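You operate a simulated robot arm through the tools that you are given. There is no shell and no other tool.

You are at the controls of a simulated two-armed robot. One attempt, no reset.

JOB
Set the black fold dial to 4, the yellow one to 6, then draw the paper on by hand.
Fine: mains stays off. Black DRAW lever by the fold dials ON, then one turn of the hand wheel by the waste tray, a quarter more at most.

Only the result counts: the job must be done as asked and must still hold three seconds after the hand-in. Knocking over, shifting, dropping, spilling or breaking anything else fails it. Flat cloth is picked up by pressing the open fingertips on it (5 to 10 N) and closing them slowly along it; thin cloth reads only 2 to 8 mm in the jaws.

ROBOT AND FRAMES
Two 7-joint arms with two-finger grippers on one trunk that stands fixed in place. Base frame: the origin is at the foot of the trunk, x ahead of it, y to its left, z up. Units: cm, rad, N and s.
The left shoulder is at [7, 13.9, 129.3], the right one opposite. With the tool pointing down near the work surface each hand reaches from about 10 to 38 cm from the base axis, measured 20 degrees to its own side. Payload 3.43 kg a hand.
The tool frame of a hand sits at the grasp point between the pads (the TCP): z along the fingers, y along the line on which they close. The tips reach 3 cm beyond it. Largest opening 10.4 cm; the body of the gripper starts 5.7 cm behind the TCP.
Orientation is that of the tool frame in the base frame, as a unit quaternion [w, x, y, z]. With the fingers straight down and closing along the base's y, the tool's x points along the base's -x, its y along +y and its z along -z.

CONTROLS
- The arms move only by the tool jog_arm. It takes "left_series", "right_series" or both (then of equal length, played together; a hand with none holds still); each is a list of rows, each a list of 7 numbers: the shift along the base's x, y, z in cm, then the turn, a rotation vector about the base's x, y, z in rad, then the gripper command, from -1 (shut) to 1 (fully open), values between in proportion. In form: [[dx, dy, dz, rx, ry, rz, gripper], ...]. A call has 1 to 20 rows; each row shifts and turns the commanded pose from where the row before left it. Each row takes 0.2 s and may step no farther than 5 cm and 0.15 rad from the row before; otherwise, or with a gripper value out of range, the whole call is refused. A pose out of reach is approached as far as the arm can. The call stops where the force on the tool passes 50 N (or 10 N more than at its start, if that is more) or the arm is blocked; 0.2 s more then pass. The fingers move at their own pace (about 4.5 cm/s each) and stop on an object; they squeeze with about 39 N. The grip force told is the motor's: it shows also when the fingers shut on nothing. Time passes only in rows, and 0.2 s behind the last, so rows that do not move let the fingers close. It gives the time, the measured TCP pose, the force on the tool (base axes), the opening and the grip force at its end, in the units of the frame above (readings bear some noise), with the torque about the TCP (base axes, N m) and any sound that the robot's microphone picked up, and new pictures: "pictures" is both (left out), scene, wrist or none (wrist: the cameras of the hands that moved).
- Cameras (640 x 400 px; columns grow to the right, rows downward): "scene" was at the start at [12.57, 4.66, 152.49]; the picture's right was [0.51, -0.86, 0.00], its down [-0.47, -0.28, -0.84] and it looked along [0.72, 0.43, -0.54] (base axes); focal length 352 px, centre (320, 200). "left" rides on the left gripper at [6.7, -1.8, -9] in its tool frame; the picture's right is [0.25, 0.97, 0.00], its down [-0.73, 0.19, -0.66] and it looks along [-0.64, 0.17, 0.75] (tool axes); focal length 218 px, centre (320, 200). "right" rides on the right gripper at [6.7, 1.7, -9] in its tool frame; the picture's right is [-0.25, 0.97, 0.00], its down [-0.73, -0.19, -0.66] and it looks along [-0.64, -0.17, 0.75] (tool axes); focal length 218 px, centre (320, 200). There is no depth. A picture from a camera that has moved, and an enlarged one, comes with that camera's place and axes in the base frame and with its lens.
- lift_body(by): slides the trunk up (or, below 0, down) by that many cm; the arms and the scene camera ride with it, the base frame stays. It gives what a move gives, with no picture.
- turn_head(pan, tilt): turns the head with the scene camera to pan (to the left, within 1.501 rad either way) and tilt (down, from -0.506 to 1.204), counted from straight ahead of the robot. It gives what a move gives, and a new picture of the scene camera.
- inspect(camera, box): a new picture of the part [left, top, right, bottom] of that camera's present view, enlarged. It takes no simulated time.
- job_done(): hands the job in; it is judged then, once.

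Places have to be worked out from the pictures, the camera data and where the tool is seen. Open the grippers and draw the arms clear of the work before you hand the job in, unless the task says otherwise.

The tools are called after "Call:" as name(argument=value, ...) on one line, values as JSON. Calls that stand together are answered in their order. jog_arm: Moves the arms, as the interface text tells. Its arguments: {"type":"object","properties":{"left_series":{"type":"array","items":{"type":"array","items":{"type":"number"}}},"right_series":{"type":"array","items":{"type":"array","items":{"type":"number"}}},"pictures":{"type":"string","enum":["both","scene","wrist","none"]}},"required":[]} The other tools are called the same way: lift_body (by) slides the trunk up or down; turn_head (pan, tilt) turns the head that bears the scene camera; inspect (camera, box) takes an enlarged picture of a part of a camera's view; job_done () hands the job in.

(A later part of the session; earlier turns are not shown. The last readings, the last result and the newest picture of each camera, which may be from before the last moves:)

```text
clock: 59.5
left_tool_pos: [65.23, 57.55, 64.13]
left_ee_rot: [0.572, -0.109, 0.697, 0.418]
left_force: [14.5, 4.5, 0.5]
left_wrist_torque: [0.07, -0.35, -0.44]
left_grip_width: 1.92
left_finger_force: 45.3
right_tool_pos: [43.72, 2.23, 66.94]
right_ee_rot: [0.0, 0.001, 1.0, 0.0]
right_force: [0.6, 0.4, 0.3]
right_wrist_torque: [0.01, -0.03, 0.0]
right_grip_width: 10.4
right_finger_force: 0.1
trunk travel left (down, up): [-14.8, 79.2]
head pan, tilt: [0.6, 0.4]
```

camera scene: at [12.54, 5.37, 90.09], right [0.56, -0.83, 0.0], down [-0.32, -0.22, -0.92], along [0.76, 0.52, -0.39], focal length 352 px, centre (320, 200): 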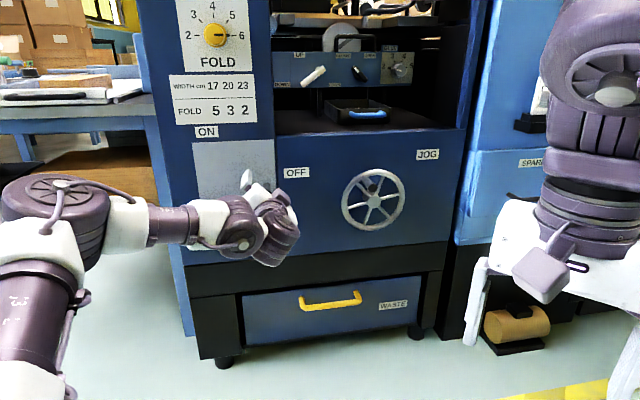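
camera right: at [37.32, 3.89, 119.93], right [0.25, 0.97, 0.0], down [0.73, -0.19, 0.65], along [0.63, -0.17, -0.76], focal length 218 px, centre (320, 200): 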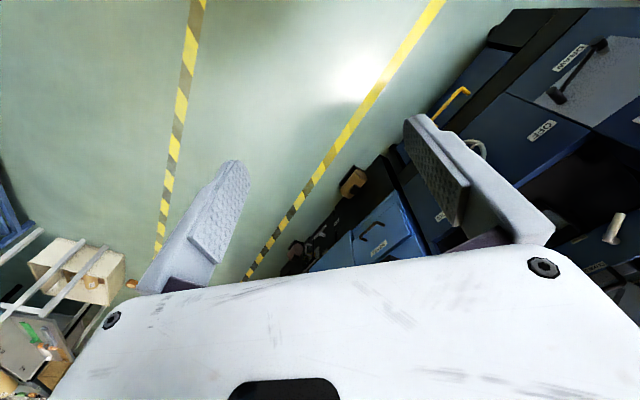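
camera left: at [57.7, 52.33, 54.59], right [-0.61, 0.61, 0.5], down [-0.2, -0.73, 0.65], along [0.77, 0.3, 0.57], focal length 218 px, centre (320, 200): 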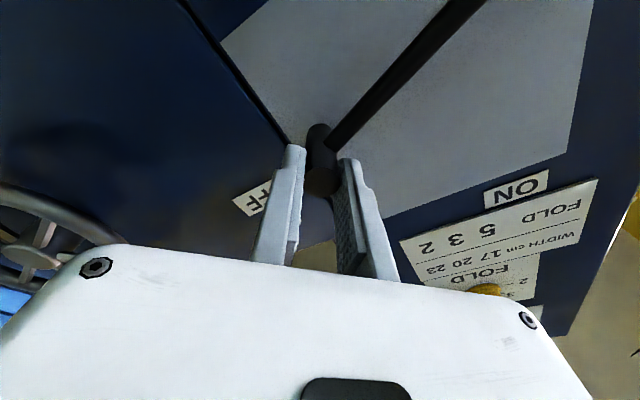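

Tracking is on plan (t = 5.43, z = 64.13) with about 15 N of force. I continue the arc.

Call:
jog_arm(left_series=[[-0.6, 0.65, 1.027, -0.0707, -0.0707, 0, -1], [-0.68, 0.71, 0.936, -0.0707, -0.0707, 0, -1], [-0.759, 0.759, 0.833, -0.0707, -0.0707, 0, -1], [-0.815, 0.815, 0.72, -0.0707, -0.0707, 0, -1]], pictures="scene")

```text
clock: 60.5
left_tool_pos: [62.34, 60.3, 67.58]
left_ee_rot: [0.642, -0.245, 0.662, 0.298]
left_force: [-2.2, -3.6, -2.4]
left_wrist_torque: [-0.07, -0.12, -0.25]
left_grip_width: 1.93
left_finger_force: 45.1
right_tool_pos: [43.55, 2.27, 66.95]
right_ee_rot: [0.0, 0.0, 1.0, 0.0]
right_force: [-0.2, -0.8, -0.1]
right_wrist_torque: [0.0, 0.02, 0.02]
right_grip_width: 10.4
right_finger_force: 0.2
trunk travel left (down, up): [-14.8, 79.2]
head pan, tilt: [0.6, 0.4]
camera scene: at [12.53, 5.34, 90.08], right [0.56, -0.83, 0.0], down [-0.32, -0.22, -0.92], along [0.76, 0.52, -0.39], focal length 352 px, centre (320, 200)
```

scene: 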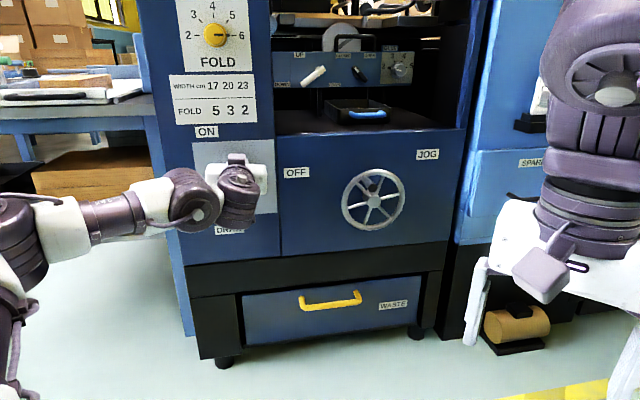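

Tracking is good and the forces are tiny. I finish the arc to vertical (the last 29°).

Call:
jog_arm(left_series=[[-0.86, 0.86, 0.602, -0.0707, -0.0707, 0, -1], [-0.898, 0.898, 0.477, -0.0707, -0.0707, 0, -1], [-0.926, 0.926, 0.348, -0.0707, -0.0707, 0, -1], [-0.948, 0.948, 0.216, -0.0707, -0.0707, 0, -1], [-0.958, 0.958, 0.08, -0.0707, -0.0707, 0, -1]], pictures="both")

Call:
inspect(camera="left", box=[200, 0, 440, 220])

```text
clock: 61.8
left_tool_pos: [57.59, 64.91, 69.13]
left_ee_rot: [0.695, -0.4, 0.584, 0.13]
left_force: [-5.8, -13.1, -12.7]
left_wrist_torque: [0.03, 0.27, -0.17]
left_grip_width: 1.89
left_finger_force: 44.8
right_tool_pos: [43.69, 2.26, 67.08]
right_ee_rot: [-0.001, 0.0, 1.0, 0.0]
right_force: [0.3, 0.6, -0.5]
right_wrist_torque: [0.01, 0.0, 0.01]
right_grip_width: 10.41
right_finger_force: 0.1
trunk travel left (down, up): [-14.8, 79.2]
head pan, tilt: [0.6, 0.4]
camera scene: at [12.61, 5.34, 90.07], right [0.56, -0.83, 0.0], down [-0.32, -0.22, -0.92], along [0.76, 0.52, -0.39], focal length 352 px, centre (320, 200)
camera left: at [54.41, 55.58, 63.81], right [-0.56, 0.55, -0.62], down [-0.8, -0.13, 0.59], along [0.24, 0.82, 0.51], focal length 218 px, centre (320, 200)
```

scene: 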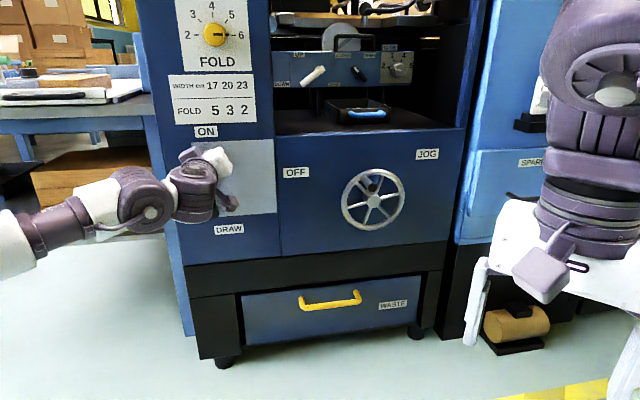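
left: 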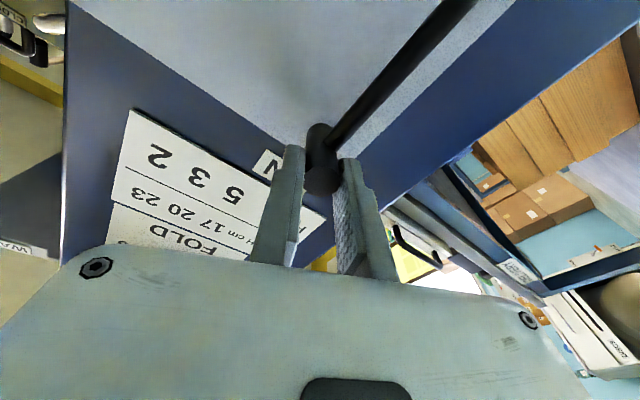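

```text
1.82 times, centred on (320, 110) of left
camera zoom: at [54.41, 55.58, 63.81], right [-0.56, 0.55, -0.62], down [-0.8, -0.13, 0.59], along [0.24, 0.82, 0.51], focal length 397 px, centre (320, 364)
```

zoom: 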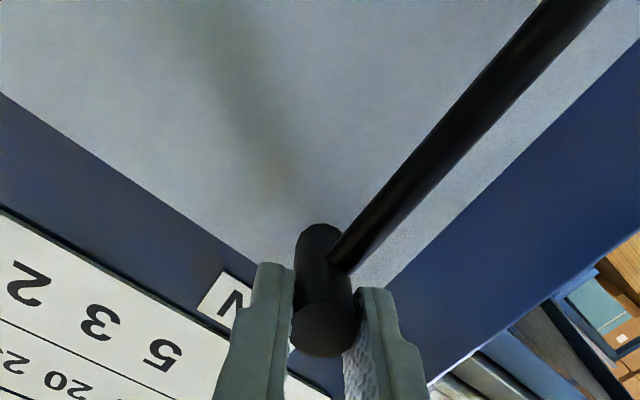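

The lever is essentially vertical beneath ON (knob at t = −5.18). I nudge slightly further to feel for the end stop.

Call:
jog_arm(left_series=[[-0.3, 0.3, -0.15, -0.021, -0.021, 0, -1], [0, 0, 0, 0, 0, 0, -1]], pictures="none")

```text
clock: 62.4
left_tool_pos: [57.64, 64.93, 69.23]
left_ee_rot: [0.698, -0.405, 0.579, 0.118]
left_force: [12.2, -30.9, -12.9]
left_wrist_torque: [-0.08, -0.05, 0.04]
left_grip_width: 1.94
left_finger_force: 44.4
right_tool_pos: [43.86, 2.12, 66.97]
right_ee_rot: [-0.001, 0.0, 1.0, 0.001]
right_force: [-0.1, -0.3, 0.4]
right_wrist_torque: [-0.01, 0.01, -0.05]
right_grip_width: 10.41
right_finger_force: 0.0
trunk travel left (down, up): [-14.8, 79.2]
head pan, tilt: [0.6, 0.4]
```

The knob did not move while the side force rose to about 30 N, so the lever is against its ON stop. I relax the load, then release and back off.

Call:
jog_arm(left_series=[[0.12, -0.33, -0.18, 0, 0, 0, -1], [0, 0, 0, 0, 0, 0, -1]], pictures="none")

```text
clock: 63.0
left_tool_pos: [57.61, 64.91, 69.26]
left_ee_rot: [0.698, -0.408, 0.576, 0.119]
left_force: [24.2, -9.3, 1.9]
left_wrist_torque: [-0.47, 0.24, -0.63]
left_grip_width: 1.94
left_finger_force: 45.2
right_tool_pos: [43.7, 2.29, 66.98]
right_ee_rot: [-0.002, 0.0, 1.0, 0.001]
right_force: [-0.4, -1.0, 0.1]
right_wrist_torque: [0.01, -0.03, 0.0]
right_grip_width: 10.42
right_finger_force: 0.0
trunk travel left (down, up): [-14.8, 79.2]
head pan, tilt: [0.6, 0.4]
```

Call:
jog_arm(left_series=[[0.22, -0.08, 0, 0, 0, 0, -1], [0, 0, 0, 0, 0, 0, -1]], pictures="none")

```text
clock: 63.5
left_tool_pos: [57.68, 64.96, 69.28]
left_ee_rot: [0.698, -0.408, 0.576, 0.12]
left_force: [13.0, -8.0, 7.1]
left_wrist_torque: [-0.4, 0.33, -0.72]
left_grip_width: 1.9
left_finger_force: 44.3
right_tool_pos: [43.56, 2.13, 67.16]
right_ee_rot: [0.0, -0.001, 1.0, 0.001]
right_force: [-0.4, 0.4, -0.1]
right_wrist_torque: [0.0, 0.03, 0.01]
right_grip_width: 10.4
right_finger_force: 0.1
trunk travel left (down, up): [-14.8, 79.2]
head pan, tilt: [0.6, 0.4]
```

The load is light and toward the stop. I release and retreat straight back.

Call:
jog_arm(left_series=[[0, 0, 0, 0, 0, 0, -0.3], [0, 0, 0, 0, 0, 0, 0.2], [0, 0, 0, 0, 0, 0, 0.6], [0, 0, 0, 0, 0, 0, 0.6], [-1.0, -1.0, 0, 0, 0, 0, 0.6], [-1.0, -1.0, 0, 0, 0, 0, 0.6], [-1.0, -1.0, 0, 0, 0, 0, 0.6], [-1.0, -1.0, 0, 0, 0, 0, 0.6], [-1.0, -1.0, 0, 0, 0, 0, 0.6], [-1.0, -1.0, 0, 0, 0, 0, 0.6], [-1.0, -1.0, 0, 0, 0, 0, 0.6], [-1.0, -1.0, 0, 0, 0, 0, 0.6]], pictures="both")

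Call:
inspect(camera="scene", box=[150, 90, 330, 250])

```text
clock: 66.2
left_tool_pos: [50.0, 57.05, 68.85]
left_ee_rot: [0.699, -0.407, 0.576, 0.117]
left_force: [-0.4, 0.2, 0.6]
left_wrist_torque: [-0.02, 0.02, 0.01]
left_grip_width: 8.33
left_finger_force: 0.0
left hand out of reach, approached as far as the arm can: row 12
right_tool_pos: [43.51, 2.39, 67.05]
right_ee_rot: [0.0, 0.001, 1.0, 0.0]
right_force: [-0.6, -0.1, -0.4]
right_wrist_torque: [-0.01, -0.01, 0.01]
right_grip_width: 10.39
right_finger_force: 0.1
trunk travel left (down, up): [-14.8, 79.2]
head pan, tilt: [0.6, 0.4]
camera scene: at [12.53, 5.38, 90.09], right [0.56, -0.83, 0.0], down [-0.32, -0.22, -0.92], along [0.76, 0.52, -0.39], focal length 352 px, centre (320, 200)
camera left: at [46.77, 47.67, 63.54], right [-0.53, 0.54, -0.65], down [-0.81, -0.12, 0.57], along [0.24, 0.83, 0.5], focal length 218 px, centre (320, 200)
```

scene: 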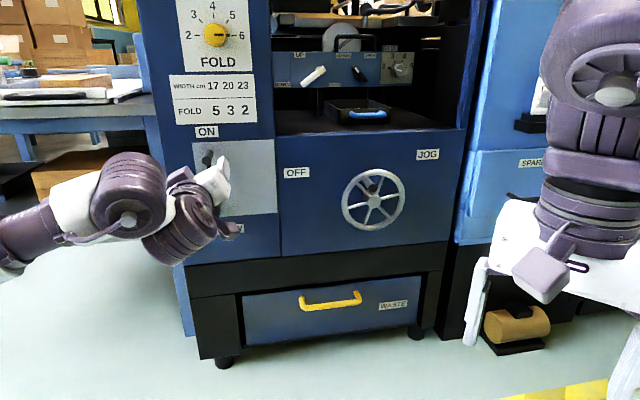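
left: 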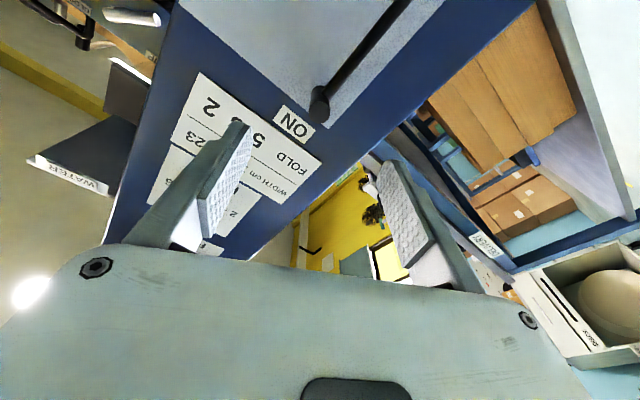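

```text
2.50 times, centred on (240, 170) of scene
camera zoom: at [12.53, 5.38, 90.09], right [0.56, -0.83, 0.0], down [-0.32, -0.22, -0.92], along [0.76, 0.52, -0.39], focal length 881 px, centre (520, 275)
```

zoom: 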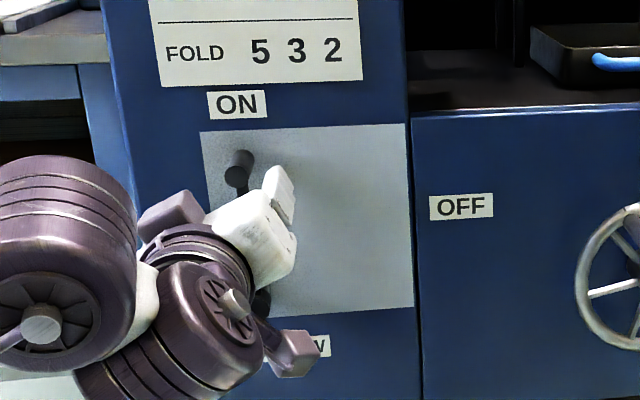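

The lever rests at ON by itself. Before reaching for the wheel I want the right arm farther from the left arm's path, so I test which directions the right hand can move.

Call:
jog_arm(right_series=[[0, 0, -1.5, 0, 0, 0, 1], [0, -1.5, 0, 0, 0, 0, 1], [0, 0, 0, 0, 0, -0.1, 1], [-1.5, 0, 0, 0, 0, 0, 1], [0, -1.5, -1, 0, 0, -0.1, 1]], pictures="none")

```text
clock: 67.3
left_tool_pos: [49.96, 57.41, 68.55]
left_ee_rot: [0.698, -0.408, 0.577, 0.116]
left_force: [-0.5, 0.6, -0.5]
left_wrist_torque: [0.01, -0.02, -0.03]
left_grip_width: 8.35
left_finger_force: 0.1
right_tool_pos: [45.63, 5.51, 67.13]
right_ee_rot: [0.0, 0.05, 0.999, -0.002]
right_force: [0.4, 0.2, 0.1]
right_wrist_torque: [-0.06, -0.01, 0.01]
right_grip_width: 10.4
right_finger_force: 0.0
right hand out of reach, approached as far as the arm can: row 1, 3, 4, 5
trunk travel left (down, up): [-14.8, 79.2]
head pan, tilt: [0.6, 0.4]
```

Call:
jog_arm(right_series=[[0, -1.5, 1.0, 0, 0, 0.05, 1], [0, -1.5, 1.0, 0, 0, 0.05, 1], [0, -1.5, 0, 0, 0, 0, 1], [0, -1.5, 0, 0, 0, 0, 1]], pictures="scene")

```text
clock: 68.3
left_tool_pos: [49.93, 56.94, 68.83]
left_ee_rot: [0.699, -0.406, 0.577, 0.116]
left_force: [-0.8, -0.5, 0.4]
left_wrist_torque: [-0.01, -0.01, 0.0]
left_grip_width: 8.35
left_finger_force: 0.1
right_tool_pos: [45.7, -0.73, 69.27]
right_ee_rot: [0.0, 0.0, 1.0, 0.002]
right_force: [0.3, 0.4, -0.7]
right_wrist_torque: [-0.01, 0.0, -0.01]
right_grip_width: 10.38
right_finger_force: 0.1
trunk travel left (down, up): [-14.8, 79.2]
head pan, tilt: [0.6, 0.4]
camera scene: at [12.53, 5.35, 90.1], right [0.56, -0.83, 0.0], down [-0.32, -0.22, -0.92], along [0.76, 0.52, -0.39], focal length 352 px, centre (320, 200)
```

scene: 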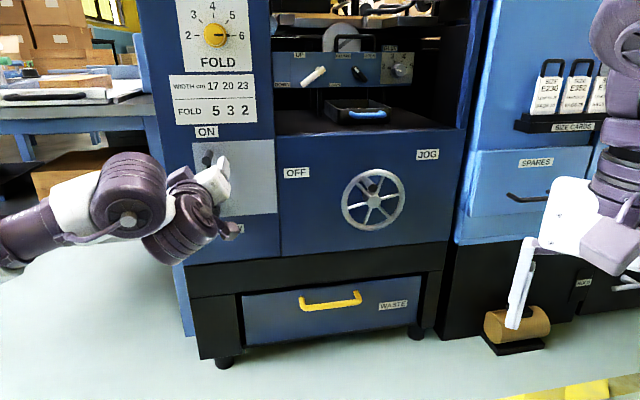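

That direction works. I move the right hand further to its own side in steps and look with its camera.

Call:
jog_arm(right_series=[[0, -1.5, 0, 0, 0, 0, 1], [0, -1.5, 0, 0, 0, 0, 1], [0, -1.5, 0, 0, 0, 0, 1], [0, -1.5, 0, 0, 0, 0, 1], [0, -1.5, 0, 0, 0, 0, 1], [0, -1.5, 0, 0, 0, 0, 1], [0, -1.5, 0, 0, 0, 0, 1], [0, -1.5, 0, 0, 0, 0, 1]], pictures="both")

```text
clock: 70.2
left_tool_pos: [50.0, 56.97, 68.88]
left_ee_rot: [0.699, -0.406, 0.577, 0.117]
left_force: [-0.7, -0.2, 1.2]
left_wrist_torque: [0.03, 0.0, -0.02]
left_grip_width: 8.31
left_finger_force: 0.1
right_tool_pos: [45.6, -12.92, 69.16]
right_ee_rot: [0.001, 0.0, 1.0, 0.001]
right_force: [0.0, -0.6, 0.4]
right_wrist_torque: [-0.01, -0.04, -0.03]
right_grip_width: 10.38
right_finger_force: 0.0
trunk travel left (down, up): [-14.8, 79.2]
head pan, tilt: [0.6, 0.4]
camera scene: at [12.53, 5.35, 90.1], right [0.56, -0.83, 0.0], down [-0.32, -0.22, -0.92], along [0.76, 0.52, -0.39], focal length 352 px, centre (320, 200)
camera right: at [38.89, -11.15, 78.29], right [0.25, 0.97, 0.0], down [0.73, -0.19, 0.66], along [0.64, -0.17, -0.75], focal length 218 px, centre (320, 200)
```

scene: 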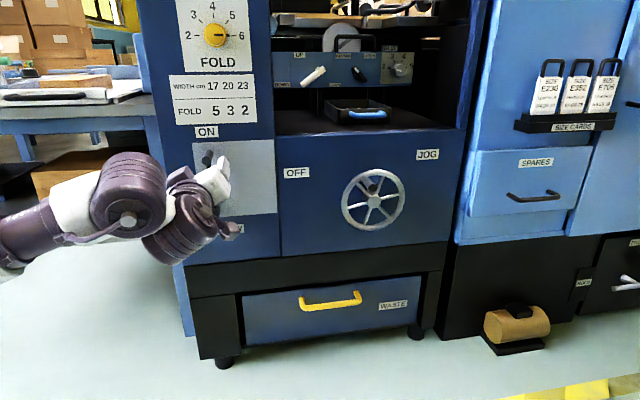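
right: 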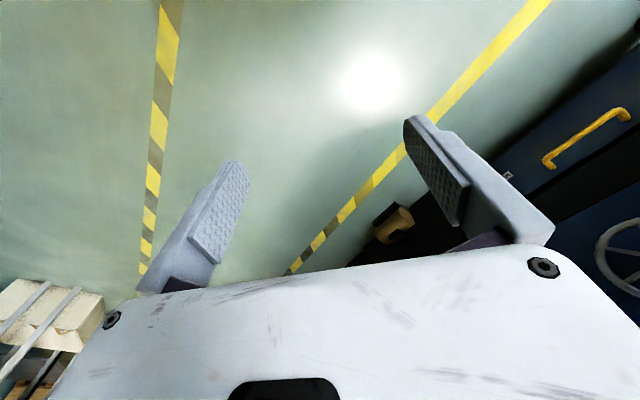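

The right arm is well clear. Now the left hand goes along the machine front, at d ≈ 75 cm, to a stand-off before the wheel, rolling to horizontal closing.

Call:
jog_arm(left_series=[[1.405, -1.456, -0.494, 0.0176, 0.0176, 0, 0.6], [1.405, -1.456, -0.494, 0.0176, 0.0176, 0, 0.6], [1.405, -1.456, -0.494, 0.0176, 0.0176, 0, 0.6], [1.405, -1.456, -0.494, 0.0176, 0.0176, 0, 0.6], [1.405, -1.456, -0.494, 0.0176, 0.0176, 0, 0.6], [1.405, -1.456, -0.494, 0.0176, 0.0176, 0, 0.6], [1.405, -1.456, -0.494, 0.0176, 0.0176, 0, 0.6], [1.405, -1.456, -0.494, 0.0176, 0.0176, 0, 0.6], [1.405, -1.456, -0.494, 0.0176, 0.0176, 0, 0.6], [1.405, -1.456, -0.494, 0.0176, 0.0176, 0, 0.6], [1.405, -1.456, -0.494, 0.0176, 0.0176, 0, 0.6], [1.405, -1.456, -0.494, 0.0176, 0.0176, 0, 0.6], [1.405, -1.456, -0.494, 0.0176, 0.0176, 0, 0.6], [1.405, -1.456, -0.494, 0.0176, 0.0176, 0, 0.6], [1.405, -1.456, -0.494, 0.0176, 0.0176, 0, 0.6], [1.405, -1.456, -0.494, 0.0176, 0.0176, 0, 0.6], [1.405, -1.456, -0.494, 0.0176, 0.0176, 0, 0.6], [1.405, -1.456, -0.494, 0.0176, 0.0176, 0, 0.6]], pictures="both")

```text
clock: 74.0
left_tool_pos: [67.97, 44.79, 69.46]
left_ee_rot: [0.654, -0.27, 0.652, 0.273]
left_force: [0.1, -0.4, 0.4]
left_wrist_torque: [0.0, -0.02, 0.01]
left_grip_width: 8.32
left_finger_force: 0.0
left hand out of reach, approached as far as the arm can: row 1, 2, 3, 4, 5, 6, 7, 8, 9, 10, 11, 12, 13, 14, 15, 16, 17
right_tool_pos: [45.54, -12.81, 69.15]
right_ee_rot: [0.0, 0.0, 1.0, 0.001]
right_force: [-0.6, -0.3, 0.3]
right_wrist_torque: [-0.01, -0.01, 0.02]
right_grip_width: 10.39
right_finger_force: 0.0
trunk travel left (down, up): [-14.8, 79.2]
head pan, tilt: [0.6, 0.4]
camera scene: at [12.55, 5.34, 90.09], right [0.56, -0.83, 0.0], down [-0.32, -0.22, -0.92], along [0.76, 0.52, -0.39], focal length 352 px, centre (320, 200)
camera left: at [62.83, 37.33, 62.8], right [-0.69, 0.68, -0.25], down [-0.6, -0.33, 0.73], along [0.41, 0.65, 0.64], focal length 218 px, centre (320, 200)
```

scene: 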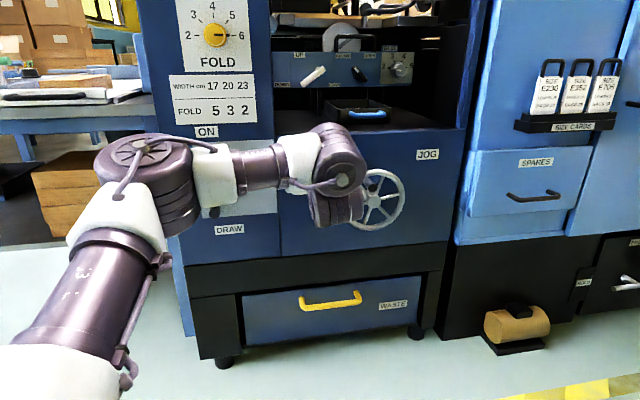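
left: 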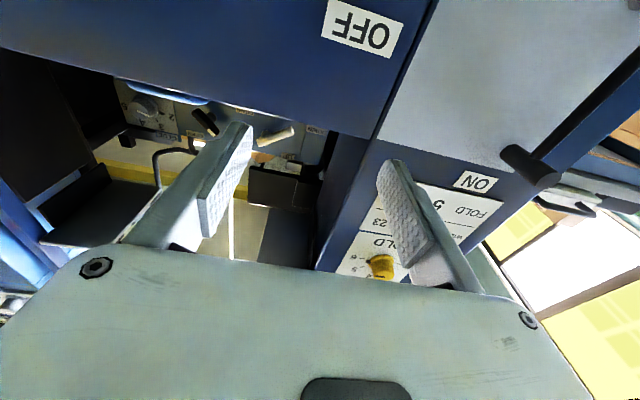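

The arm lags because the hand's 45° heading bends the wrist to its limit. A heading turned more toward straight ahead (yaw about 0.35) should reach the wheel more easily. I back off a little, then move across while yawing.

Call:
jog_arm(left_series=[[-0.7, -0.7, -0.5, 0, 0, -0.04, 0.6], [-0.7, -0.7, -0.5, 0, 0, -0.04, 0.6], [-0.7, -0.7, -0.5, 0, 0, -0.04, 0.6], [-0.3, -0.9, -0.7, 0, 0, -0.04, 0.6], [0.3, -0.9, -0.7, 0, 0, -0.04, 0.6], [0.8, -0.9, -0.7, 0, 0, -0.04, 0.6], [0.8, -0.9, -0.7, 0, 0, -0.04, 0.6], [0.8, -0.9, -0.7, 0, 0, -0.04, 0.6], [0.8, -0.9, -0.7, 0, 0, -0.04, 0.6], [0.8, -0.9, -0.7, 0, 0, -0.04, 0.6]], pictures="both")

```text
clock: 76.2
left_tool_pos: [69.51, 36.72, 64.12]
left_ee_rot: [0.695, -0.137, 0.693, 0.138]
left_force: [0.6, 0.1, -0.1]
left_wrist_torque: [-0.01, 0.01, 0.02]
left_grip_width: 8.32
left_finger_force: 0.1
left hand out of reach, approached as far as the arm can: row 2
right_tool_pos: [45.63, -12.9, 69.21]
right_ee_rot: [0.0, 0.0, 1.0, 0.0]
right_force: [0.0, 0.4, -0.2]
right_wrist_torque: [0.0, -0.01, 0.03]
right_grip_width: 10.41
right_finger_force: 0.0
trunk travel left (down, up): [-14.8, 79.2]
head pan, tilt: [0.6, 0.4]
camera scene: at [12.54, 5.36, 90.09], right [0.56, -0.83, 0.0], down [-0.32, -0.22, -0.92], along [0.76, 0.52, -0.39], focal length 352 px, centre (320, 200)
camera left: at [61.93, 31.8, 57.34], right [-0.37, 0.9, -0.25], down [-0.68, -0.07, 0.73], along [0.63, 0.44, 0.64], focal length 218 px, centre (320, 200)
```

scene: 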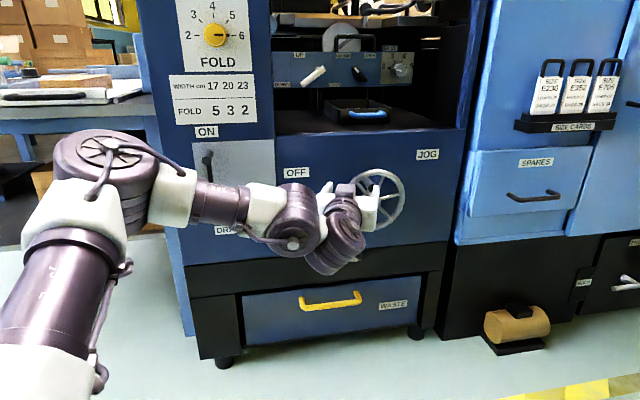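
left: 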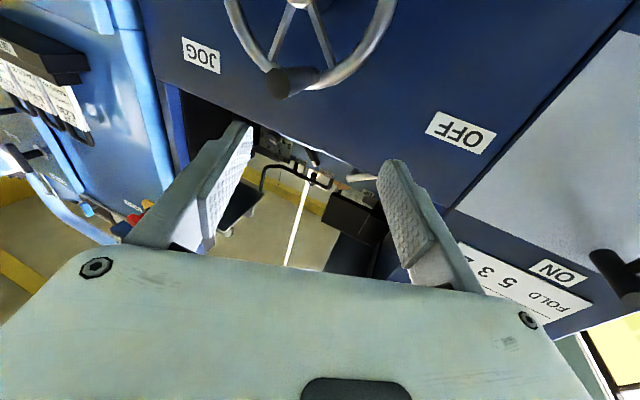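

This pose is comfortable (yaw 0.39) and the wheel with its handle is now in the wrist view. I'll enlarge it to triangulate.

Call:
inspect(camera="left", box=[200, 0, 420, 130])

Call:
inspect(camera="scene", box=[310, 130, 450, 260])

```text
2.91 times, centred on (310, 65) of left
camera zoom: at [61.93, 31.8, 57.34], right [-0.37, 0.9, -0.25], down [-0.68, -0.07, 0.73], along [0.63, 0.44, 0.64], focal length 635 px, centre (349, 593)
```

zoom: 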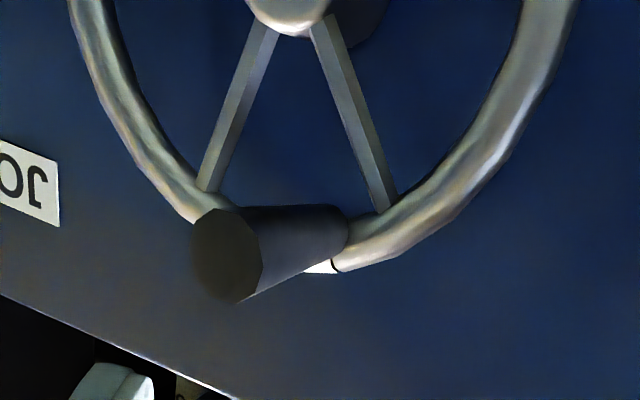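

```text
3.08 times, centred on (380, 195) of scene
camera zoom: at [12.54, 5.36, 90.09], right [0.56, -0.83, 0.0], down [-0.32, -0.22, -0.92], along [0.76, 0.52, -0.39], focal length 1084 px, centre (135, 215)
```

zoom: 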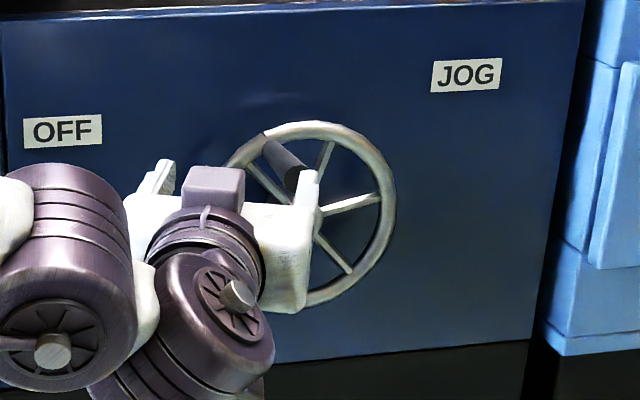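

The handle tip is near [79.0, 36.7, 62.3] (d ≈ 81.8, t ≈ 30), the handle runs about 7 cm along the normal, and the wheel centre is near t ≈ 32.8, z ≈ 56.1 with a handle radius of about 6.8 cm. To maximise reach I lower the trunk 9 cm so the shoulder is level with the hub.

Call:
lift_body(by=-9)

Call:
jog_arm(left_series=[[0.7, -0.7, 0, 0, 0, -0.02, 0.6], [0.7, -0.7, 0, 0, 0, -0.02, 0.6], [0.7, -0.7, 0, 0, 0, -0.02, 0.6], [0.7, -0.7, 0, 0, 0, -0.02, 0.6], [0.7, -0.7, 0, 0, 0, -0.02, 0.6], [0.7, -0.7, 0, 0, 0, -0.02, 0.6], [0.7, -0.7, 0, 0, 0, -0.02, 0.6], [0.7, -0.7, 0, 0, 0, -0.02, 0.6], [0.7, -0.7, 0, 0, 0, -0.02, 0.6], [0.7, -0.7, 0, 0, 0, -0.02, 0.6], [0.7, -0.7, 0, 0, 0, 0, 0.6], [0.7, -0.7, 0, 0, 0, 0, 0.6], [0.7, -0.7, 0, 0, 0, 0, 0.6], [0.7, -0.7, 0, 0, 0, 0, 0.6]], pictures="both")

```text
clock: 77.4
left_tool_pos: [69.49, 36.74, 55.15]
left_ee_rot: [0.695, -0.136, 0.693, 0.137]
left_force: [-0.2, 0.4, 0.9]
left_wrist_torque: [-0.02, -0.02, 0.0]
left_grip_width: 8.31
left_finger_force: 0.0
right_tool_pos: [45.55, -12.92, 60.34]
right_ee_rot: [0.0, 0.0, 1.0, 0.0]
right_force: [-0.1, 0.7, -0.4]
right_wrist_torque: [0.01, 0.0, -0.03]
right_grip_width: 10.41
right_finger_force: 0.0
trunk travel left (down, up): [-5.8, 88.2]
head pan, tilt: [0.6, 0.4]
```

```text
clock: 80.4
left_tool_pos: [78.95, 27.35, 55.14]
left_ee_rot: [0.705, -0.065, 0.703, 0.065]
left_force: [0.3, -0.3, 0.0]
left_wrist_torque: [-0.02, 0.01, -0.02]
left_grip_width: 8.3
left_finger_force: 0.0
left hand out of reach, approached as far as the arm can: row 14
right_tool_pos: [45.62, -12.9, 60.26]
right_ee_rot: [-0.001, 0.001, 1.0, 0.0]
right_force: [0.7, -0.6, 0.0]
right_wrist_torque: [-0.01, 0.0, 0.02]
right_grip_width: 10.42
right_finger_force: 0.0
trunk travel left (down, up): [-5.8, 88.2]
head pan, tilt: [0.6, 0.4]
camera scene: at [12.54, 5.35, 81.09], right [0.56, -0.83, 0.0], down [-0.32, -0.22, -0.92], along [0.76, 0.52, -0.39], focal length 352 px, centre (320, 200)
camera left: at [70.47, 23.93, 48.48], right [-0.18, 0.95, -0.25], down [-0.68, 0.06, 0.73], along [0.71, 0.3, 0.64], focal length 218 px, centre (320, 200)
```

scene: 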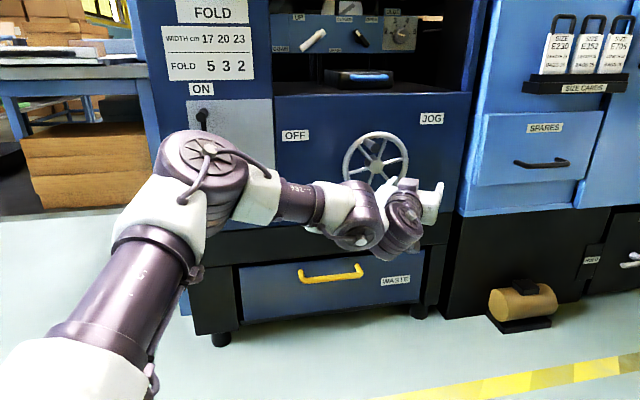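
left: 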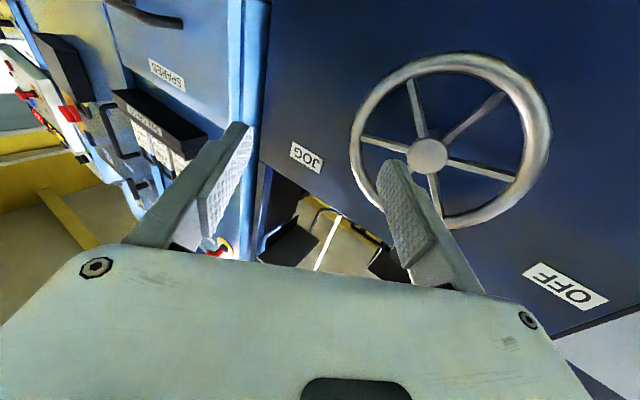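

The arm flagged a limit at the far right although the elbow is still bent, so a wrist joint is probably limiting. I test rolling the hand, which is also useful to get a vertical closing axis, while pulling back 1 cm from the wheel.

Call:
jog_arm(left_series=[[-0.5, -0.2, 0, 0.14, 0.026, 0, 0.6], [-0.5, -0.2, 0, 0.14, 0.026, 0, 0.6], [0, 0, 0, 0.14, 0.026, 0, 0.6], [0, 0, 0, 0.14, 0.026, 0, 0.6], [0, 0, 0, 0.14, 0.026, 0, 0.6]], pictures="wrist")

```text
clock: 81.6
left_tool_pos: [78.09, 26.89, 55.34]
left_ee_rot: [0.638, 0.185, 0.681, 0.308]
left_force: [-1.0, -0.3, 0.7]
left_wrist_torque: [0.02, 0.04, 0.0]
left_grip_width: 8.3
left_finger_force: 0.1
right_tool_pos: [45.58, -12.9, 60.24]
right_ee_rot: [0.0, 0.0, 1.0, 0.0]
right_force: [0.3, 0.3, 0.3]
right_wrist_torque: [0.0, -0.03, -0.02]
right_grip_width: 10.41
right_finger_force: 0.1
trunk travel left (down, up): [-5.8, 88.2]
head pan, tilt: [0.6, 0.4]
camera left: at [68.63, 28.32, 48.97], right [-0.17, 0.88, 0.44], down [-0.59, -0.45, 0.67], along [0.79, -0.15, 0.59], focal length 218 px, centre (320, 200)
```

left: 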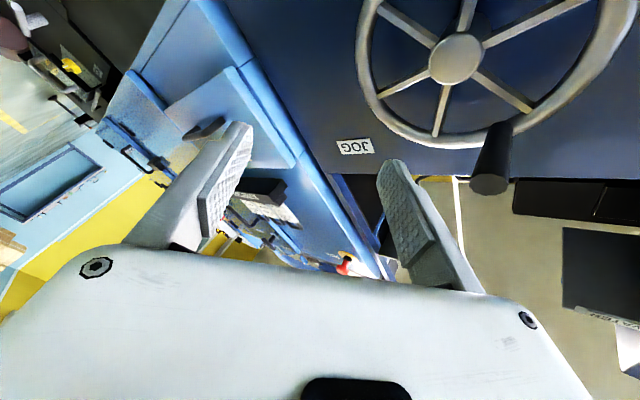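

Rolling clockwise is free of limits. I continue to about 85–90° so the fingers close vertically.

Call:
jog_arm(left_series=[[-0.2, 0, 0, 0.14, 0.026, 0, 0.6], [-0.2, 0, 0, 0.14, 0.026, 0, 0.6], [0, 0, 0, 0.14, 0.026, 0, 0.6], [0, 0, 0, 0.14, 0.026, 0, 0.6], [0, 0, 0, 0.14, 0.026, 0, 0.6], [0, 0, 0, 0.14, 0.026, 0, 0.6]], pictures="both")

```text
clock: 83.0
left_tool_pos: [77.47, 26.88, 55.2]
left_ee_rot: [0.454, 0.452, 0.542, 0.544]
left_force: [-0.1, 0.4, -0.8]
left_wrist_torque: [-0.02, -0.02, -0.04]
left_grip_width: 8.3
left_finger_force: 0.1
right_tool_pos: [45.7, -12.87, 60.2]
right_ee_rot: [0.001, 0.0, 1.0, 0.0]
right_force: [0.1, -0.4, -0.1]
right_wrist_torque: [0.02, 0.03, 0.0]
right_grip_width: 10.4
right_finger_force: 0.0
trunk travel left (down, up): [-5.8, 88.2]
head pan, tilt: [0.6, 0.4]
camera scene: at [12.54, 5.35, 81.09], right [0.56, -0.83, 0.0], down [-0.32, -0.22, -0.92], along [0.76, 0.52, -0.39], focal length 352 px, centre (320, 200)
camera left: at [67.52, 31.87, 53.42], right [-0.05, 0.25, 0.97], down [-0.52, -0.83, 0.19], along [0.85, -0.49, 0.17], focal length 218 px, centre (320, 200)
```

scene: 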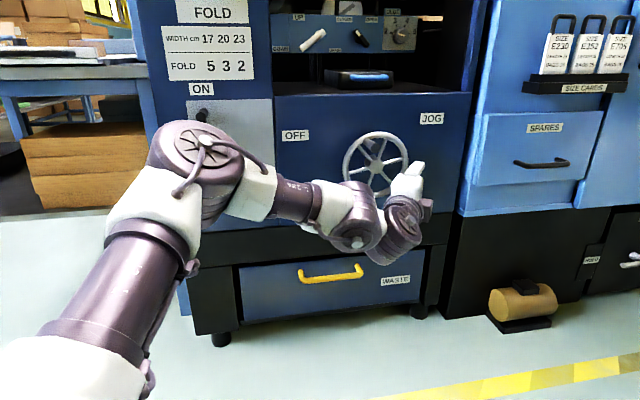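
left: 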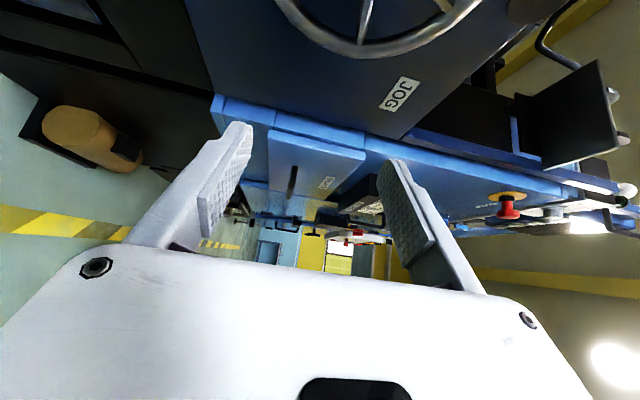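

Closing is now vertical. I test the hardest spot of the circle, its far right side at d ≈ 81, which is free space since the handle is at the upper left.

Call:
jog_arm(left_series=[[1.3, 0.38, 0.1, 0, 0, 0, 0.6], [1.3, 0.38, 0.1, 0, 0, 0, 0.6], [1.3, 0.38, 0.1, 0, 0, 0, 0.6], [1.3, 0.38, 0.1, 0, 0, 0, 0.6], [1.3, 0.38, 0.1, 0, 0, 0, 0.6], [1.3, 0.38, 0.1, 0, 0, 0, 0.6]], pictures="both")

```text
clock: 84.4
left_tool_pos: [81.94, 30.81, 57.11]
left_ee_rot: [0.455, 0.452, 0.542, 0.543]
left_force: [-0.5, 0.1, -0.8]
left_wrist_torque: [0.01, -0.05, -0.02]
left_grip_width: 8.31
left_finger_force: 0.0
left hand out of reach, approached as far as the arm can: row 2, 3, 4, 5, 6
right_tool_pos: [45.6, -12.76, 60.25]
right_ee_rot: [0.0, 0.0, 1.0, 0.001]
right_force: [0.2, -0.5, -0.3]
right_wrist_torque: [0.03, -0.02, 0.01]
right_grip_width: 10.42
right_finger_force: 0.1
trunk travel left (down, up): [-5.8, 88.2]
head pan, tilt: [0.6, 0.4]
camera scene: at [12.54, 5.35, 81.09], right [0.56, -0.83, 0.0], down [-0.32, -0.22, -0.92], along [0.76, 0.52, -0.39], focal length 352 px, centre (320, 200)
camera left: at [71.86, 35.91, 55.39], right [-0.05, 0.25, 0.97], down [-0.52, -0.83, 0.19], along [0.85, -0.49, 0.17], focal length 218 px, centre (320, 200)
```

scene: 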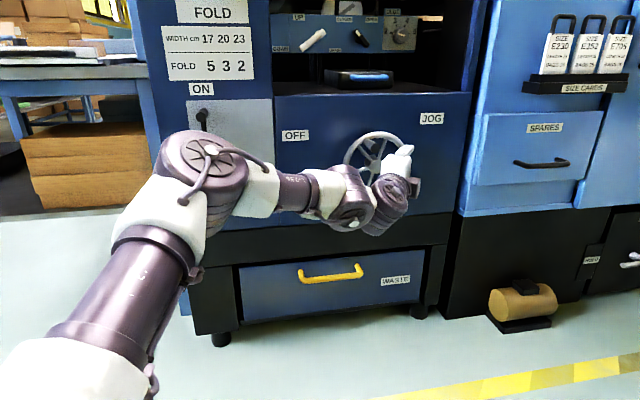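
left: 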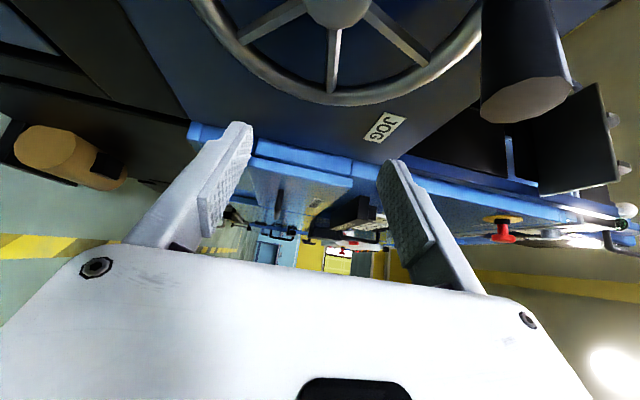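

The constraint acts along the forearm direction, so turning the hand to point slightly right of straight ahead should let it reach further. With a vertical closing axis the pads can grip the handle at any yaw. I test this: back off, yaw to about −0.15, then forward toward the right-side point.

Call:
jog_arm(left_series=[[-0.8, 0, 0, 0, 0, -0.11, 0.6], [-0.8, 0, 0, 0, 0, -0.11, 0.6], [-0.8, 0, -0.4, 0, 0, -0.11, 0.6], [1.0, -0.1, -0.4, 0, 0, 0, 0.6], [1.0, -0.1, 0, 0, 0, 0, 0.6], [1.0, -0.1, 0, 0, 0, 0, 0.6], [1.0, -0.1, 0, 0, 0, 0, 0.6], [1.0, -0.1, 0, 0, 0, 0, 0.6]], pictures="both")

```text
clock: 86.2
left_tool_pos: [83.52, 30.46, 56.78]
left_ee_rot: [0.537, 0.535, 0.462, 0.461]
left_force: [-0.3, -1.0, -0.7]
left_wrist_torque: [-0.03, 0.02, 0.03]
left_grip_width: 8.34
left_finger_force: 0.0
left hand out of reach, approached as far as the arm can: row 8
right_tool_pos: [45.66, -12.84, 60.14]
right_ee_rot: [0.0, 0.0, 1.0, 0.0]
right_force: [0.3, -0.5, 0.1]
right_wrist_torque: [0.02, 0.02, 0.0]
right_grip_width: 10.43
right_finger_force: 0.0
trunk travel left (down, up): [-5.8, 88.2]
head pan, tilt: [0.6, 0.4]
camera scene: at [12.54, 5.35, 81.09], right [0.56, -0.83, 0.0], down [-0.32, -0.22, -0.92], along [0.76, 0.52, -0.39], focal length 352 px, centre (320, 200)
camera left: at [75.6, 38.55, 55.04], right [0.04, 0.25, 0.97], down [-0.76, -0.62, 0.19], along [0.65, -0.74, 0.17], focal length 218 px, centre (320, 200)
```

scene: 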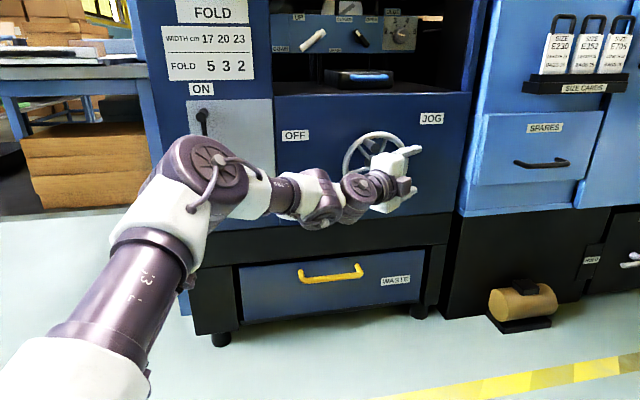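
left: 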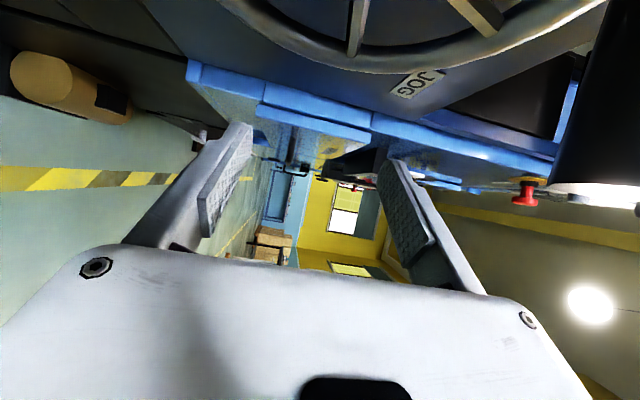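

With yaw −0.15 the hand got to [83.5, 30.5], nearly enough; about −0.35 should cover the whole circle. I withdraw and go to a staging point before the handle, at its present place (upper left), with yaw about −0.35.

Call:
jog_arm(left_series=[[-1.4, 0.2, 0, 0, 0, 0, 0.6], [-1.4, 0.2, 0, 0, 0, 0, 0.6], [-1.4, 0.2, 0, 0, 0, 0, 0.6], [-1.4, 0.2, 0, 0, 0, 0, 0.6], [-1.4, 0.2, 0, 0, 0, 0, 0.6], [-1.4, 0.2, 0, 0, 0, 0, 0.6], [-0.65, 1.0, 0.7, 0, 0, -0.025, 0.6], [-0.65, 1.0, 0.7, 0, 0, -0.025, 0.6], [-0.65, 1.0, 0.7, 0, 0, -0.025, 0.6], [-0.65, 1.0, 0.7, 0, 0, -0.025, 0.6], [-0.65, 1.0, 0.7, 0, 0, -0.025, 0.6], [-0.65, 1.0, 0.7, 0, 0, -0.025, 0.6], [-0.65, 1.0, 0.7, 0, 0, -0.025, 0.6], [-0.65, 1.0, 0.7, 0, 0, -0.025, 0.6]], pictures="both")

```text
clock: 89.2
left_tool_pos: [70.0, 39.55, 62.47]
left_ee_rot: [0.582, 0.577, 0.407, 0.404]
left_force: [0.0, 0.0, 0.1]
left_wrist_torque: [0.01, -0.01, 0.0]
left_grip_width: 8.32
left_finger_force: 0.0
right_tool_pos: [45.59, -12.86, 60.26]
right_ee_rot: [0.0, 0.0, 1.0, -0.001]
right_force: [0.2, 0.6, 0.1]
right_wrist_torque: [0.0, -0.01, 0.0]
right_grip_width: 10.4
right_finger_force: 0.1
trunk travel left (down, up): [-5.8, 88.2]
head pan, tilt: [0.6, 0.4]
camera scene: at [12.53, 5.36, 81.09], right [0.56, -0.83, 0.0], down [-0.32, -0.22, -0.92], along [0.76, 0.52, -0.39], focal length 352 px, centre (320, 200)
camera left: at [63.76, 49.09, 60.72], right [0.08, 0.24, 0.97], down [-0.87, -0.46, 0.19], along [0.49, -0.85, 0.17], focal length 218 px, centre (320, 200)
```

scene: 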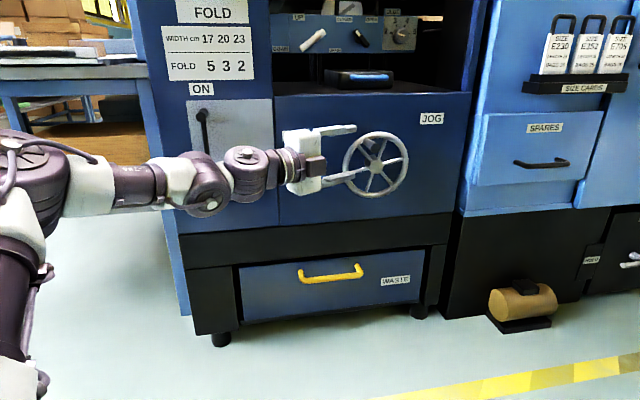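
left: 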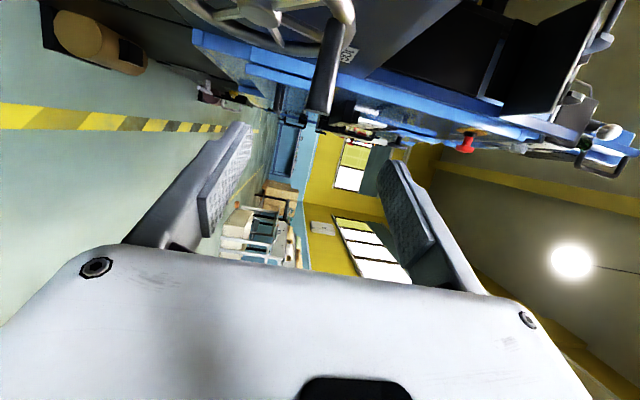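

Excellent: the hand now comes in from the left with pads above and below, and the whole wheel is visible. I enlarge both views to fix the handle relative to the tool.

Call:
inspect(camera="left", box=[220, 0, 420, 130])

Call:
inspect(camera="scene", box=[270, 100, 430, 220])

```text
3.08 times, centred on (320, 65) of left
camera zoom: at [63.76, 49.09, 60.72], right [0.08, 0.24, 0.97], down [-0.87, -0.46, 0.19], along [0.49, -0.85, 0.17], focal length 672 px, centre (320, 615)
```

zoom: 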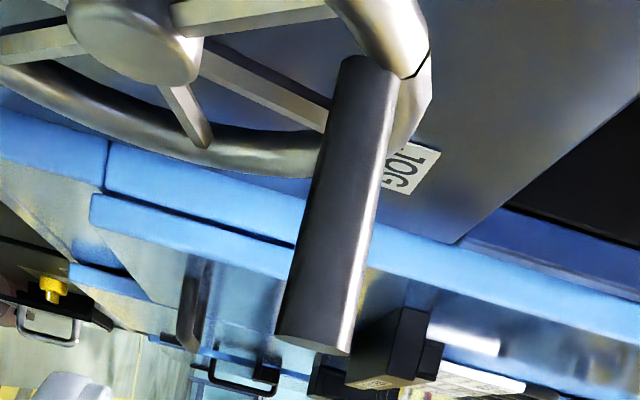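

```text
3.33 times, centred on (350, 160) of scene
camera zoom: at [12.53, 5.36, 81.09], right [0.56, -0.83, 0.0], down [-0.32, -0.22, -0.92], along [0.76, 0.52, -0.39], focal length 1174 px, centre (220, 333)
```

zoom: 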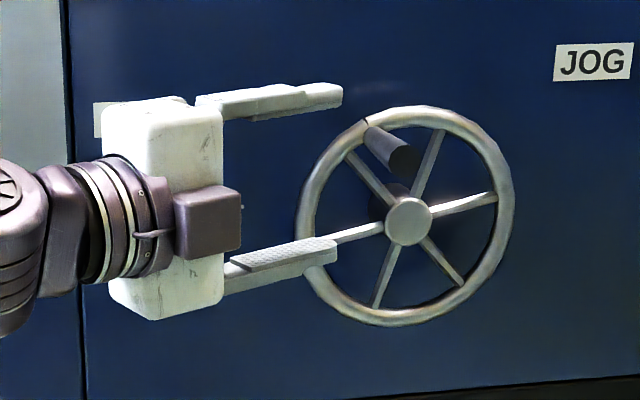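

The handle tip is at [79.07, 36.78, 62.2] (d 81.9, t 29.9) and the hub centre near t 32.8, z 56.05, giving a radius of about 6.8 cm with the handle at about 115°. I align and slide the open fingers around the handle so it sits about 2 cm beyond the TCP.

Call:
jog_arm(left_series=[[0.18, 0.68, -0.13, 0, 0, 0, 0.6], [0.18, 0.68, -0.13, 0, 0, 0, 0.6], [1.253, -0.457, 0, 0, 0, 0, 0.6], [1.253, -0.457, 0, 0, 0, 0, 0.6], [1.253, -0.457, 0, 0, 0, 0, 0.6], [1.253, -0.457, 0, 0, 0, 0, 0.6], [1.253, -0.457, 0, 0, 0, 0, 0.6], [1.253, -0.457, 0, 0, 0, 0, 0.6]], pictures="both")

Call:
inspect(camera="scene", box=[270, 100, 430, 220])

```text
clock: 91.0
left_tool_pos: [77.85, 38.26, 62.05]
left_ee_rot: [0.581, 0.577, 0.406, 0.405]
left_force: [-0.3, 0.0, 0.4]
left_wrist_torque: [0.06, 0.01, 0.04]
left_grip_width: 8.32
left_finger_force: 0.0
right_tool_pos: [45.57, -12.79, 60.31]
right_ee_rot: [-0.001, 0.0, 1.0, 0.001]
right_force: [0.0, 0.0, 0.1]
right_wrist_torque: [0.01, -0.02, -0.01]
right_grip_width: 10.4
right_finger_force: 0.1
trunk travel left (down, up): [-5.8, 88.2]
head pan, tilt: [0.6, 0.4]
camera scene: at [12.54, 5.36, 81.09], right [0.56, -0.83, 0.0], down [-0.32, -0.22, -0.92], along [0.76, 0.52, -0.39], focal length 352 px, centre (320, 200)
camera left: at [71.7, 47.74, 60.22], right [0.08, 0.24, 0.97], down [-0.87, -0.46, 0.19], along [0.49, -0.85, 0.17], focal length 218 px, centre (320, 200)
```

scene: 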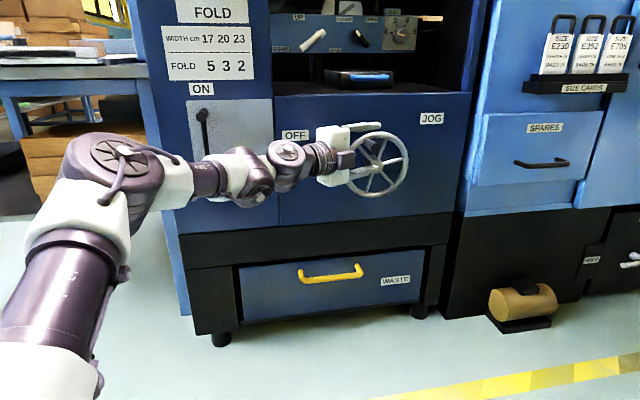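
left: 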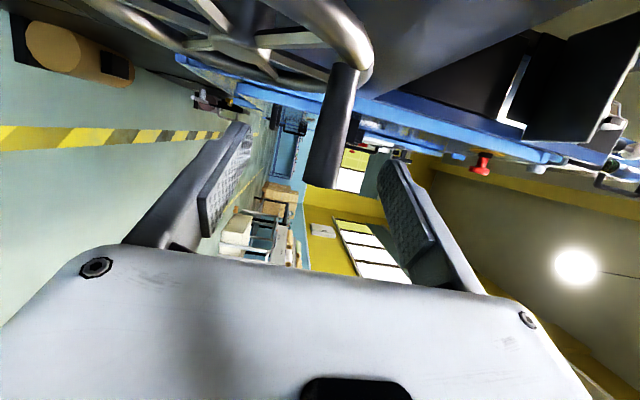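

```text
3.33 times, centred on (350, 160) of scene
camera zoom: at [12.54, 5.36, 81.09], right [0.56, -0.83, 0.0], down [-0.32, -0.22, -0.92], along [0.76, 0.52, -0.39], focal length 1174 px, centre (220, 333)
```

zoom: 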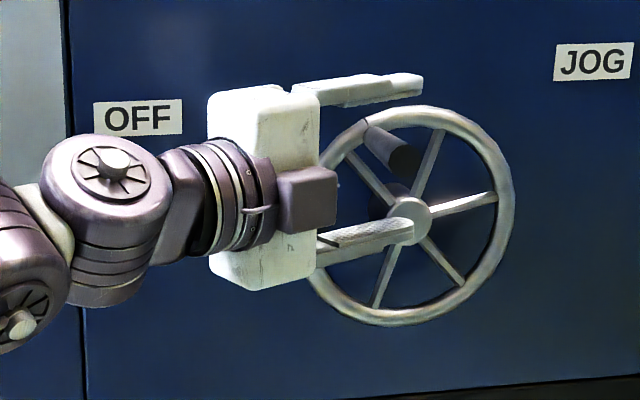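

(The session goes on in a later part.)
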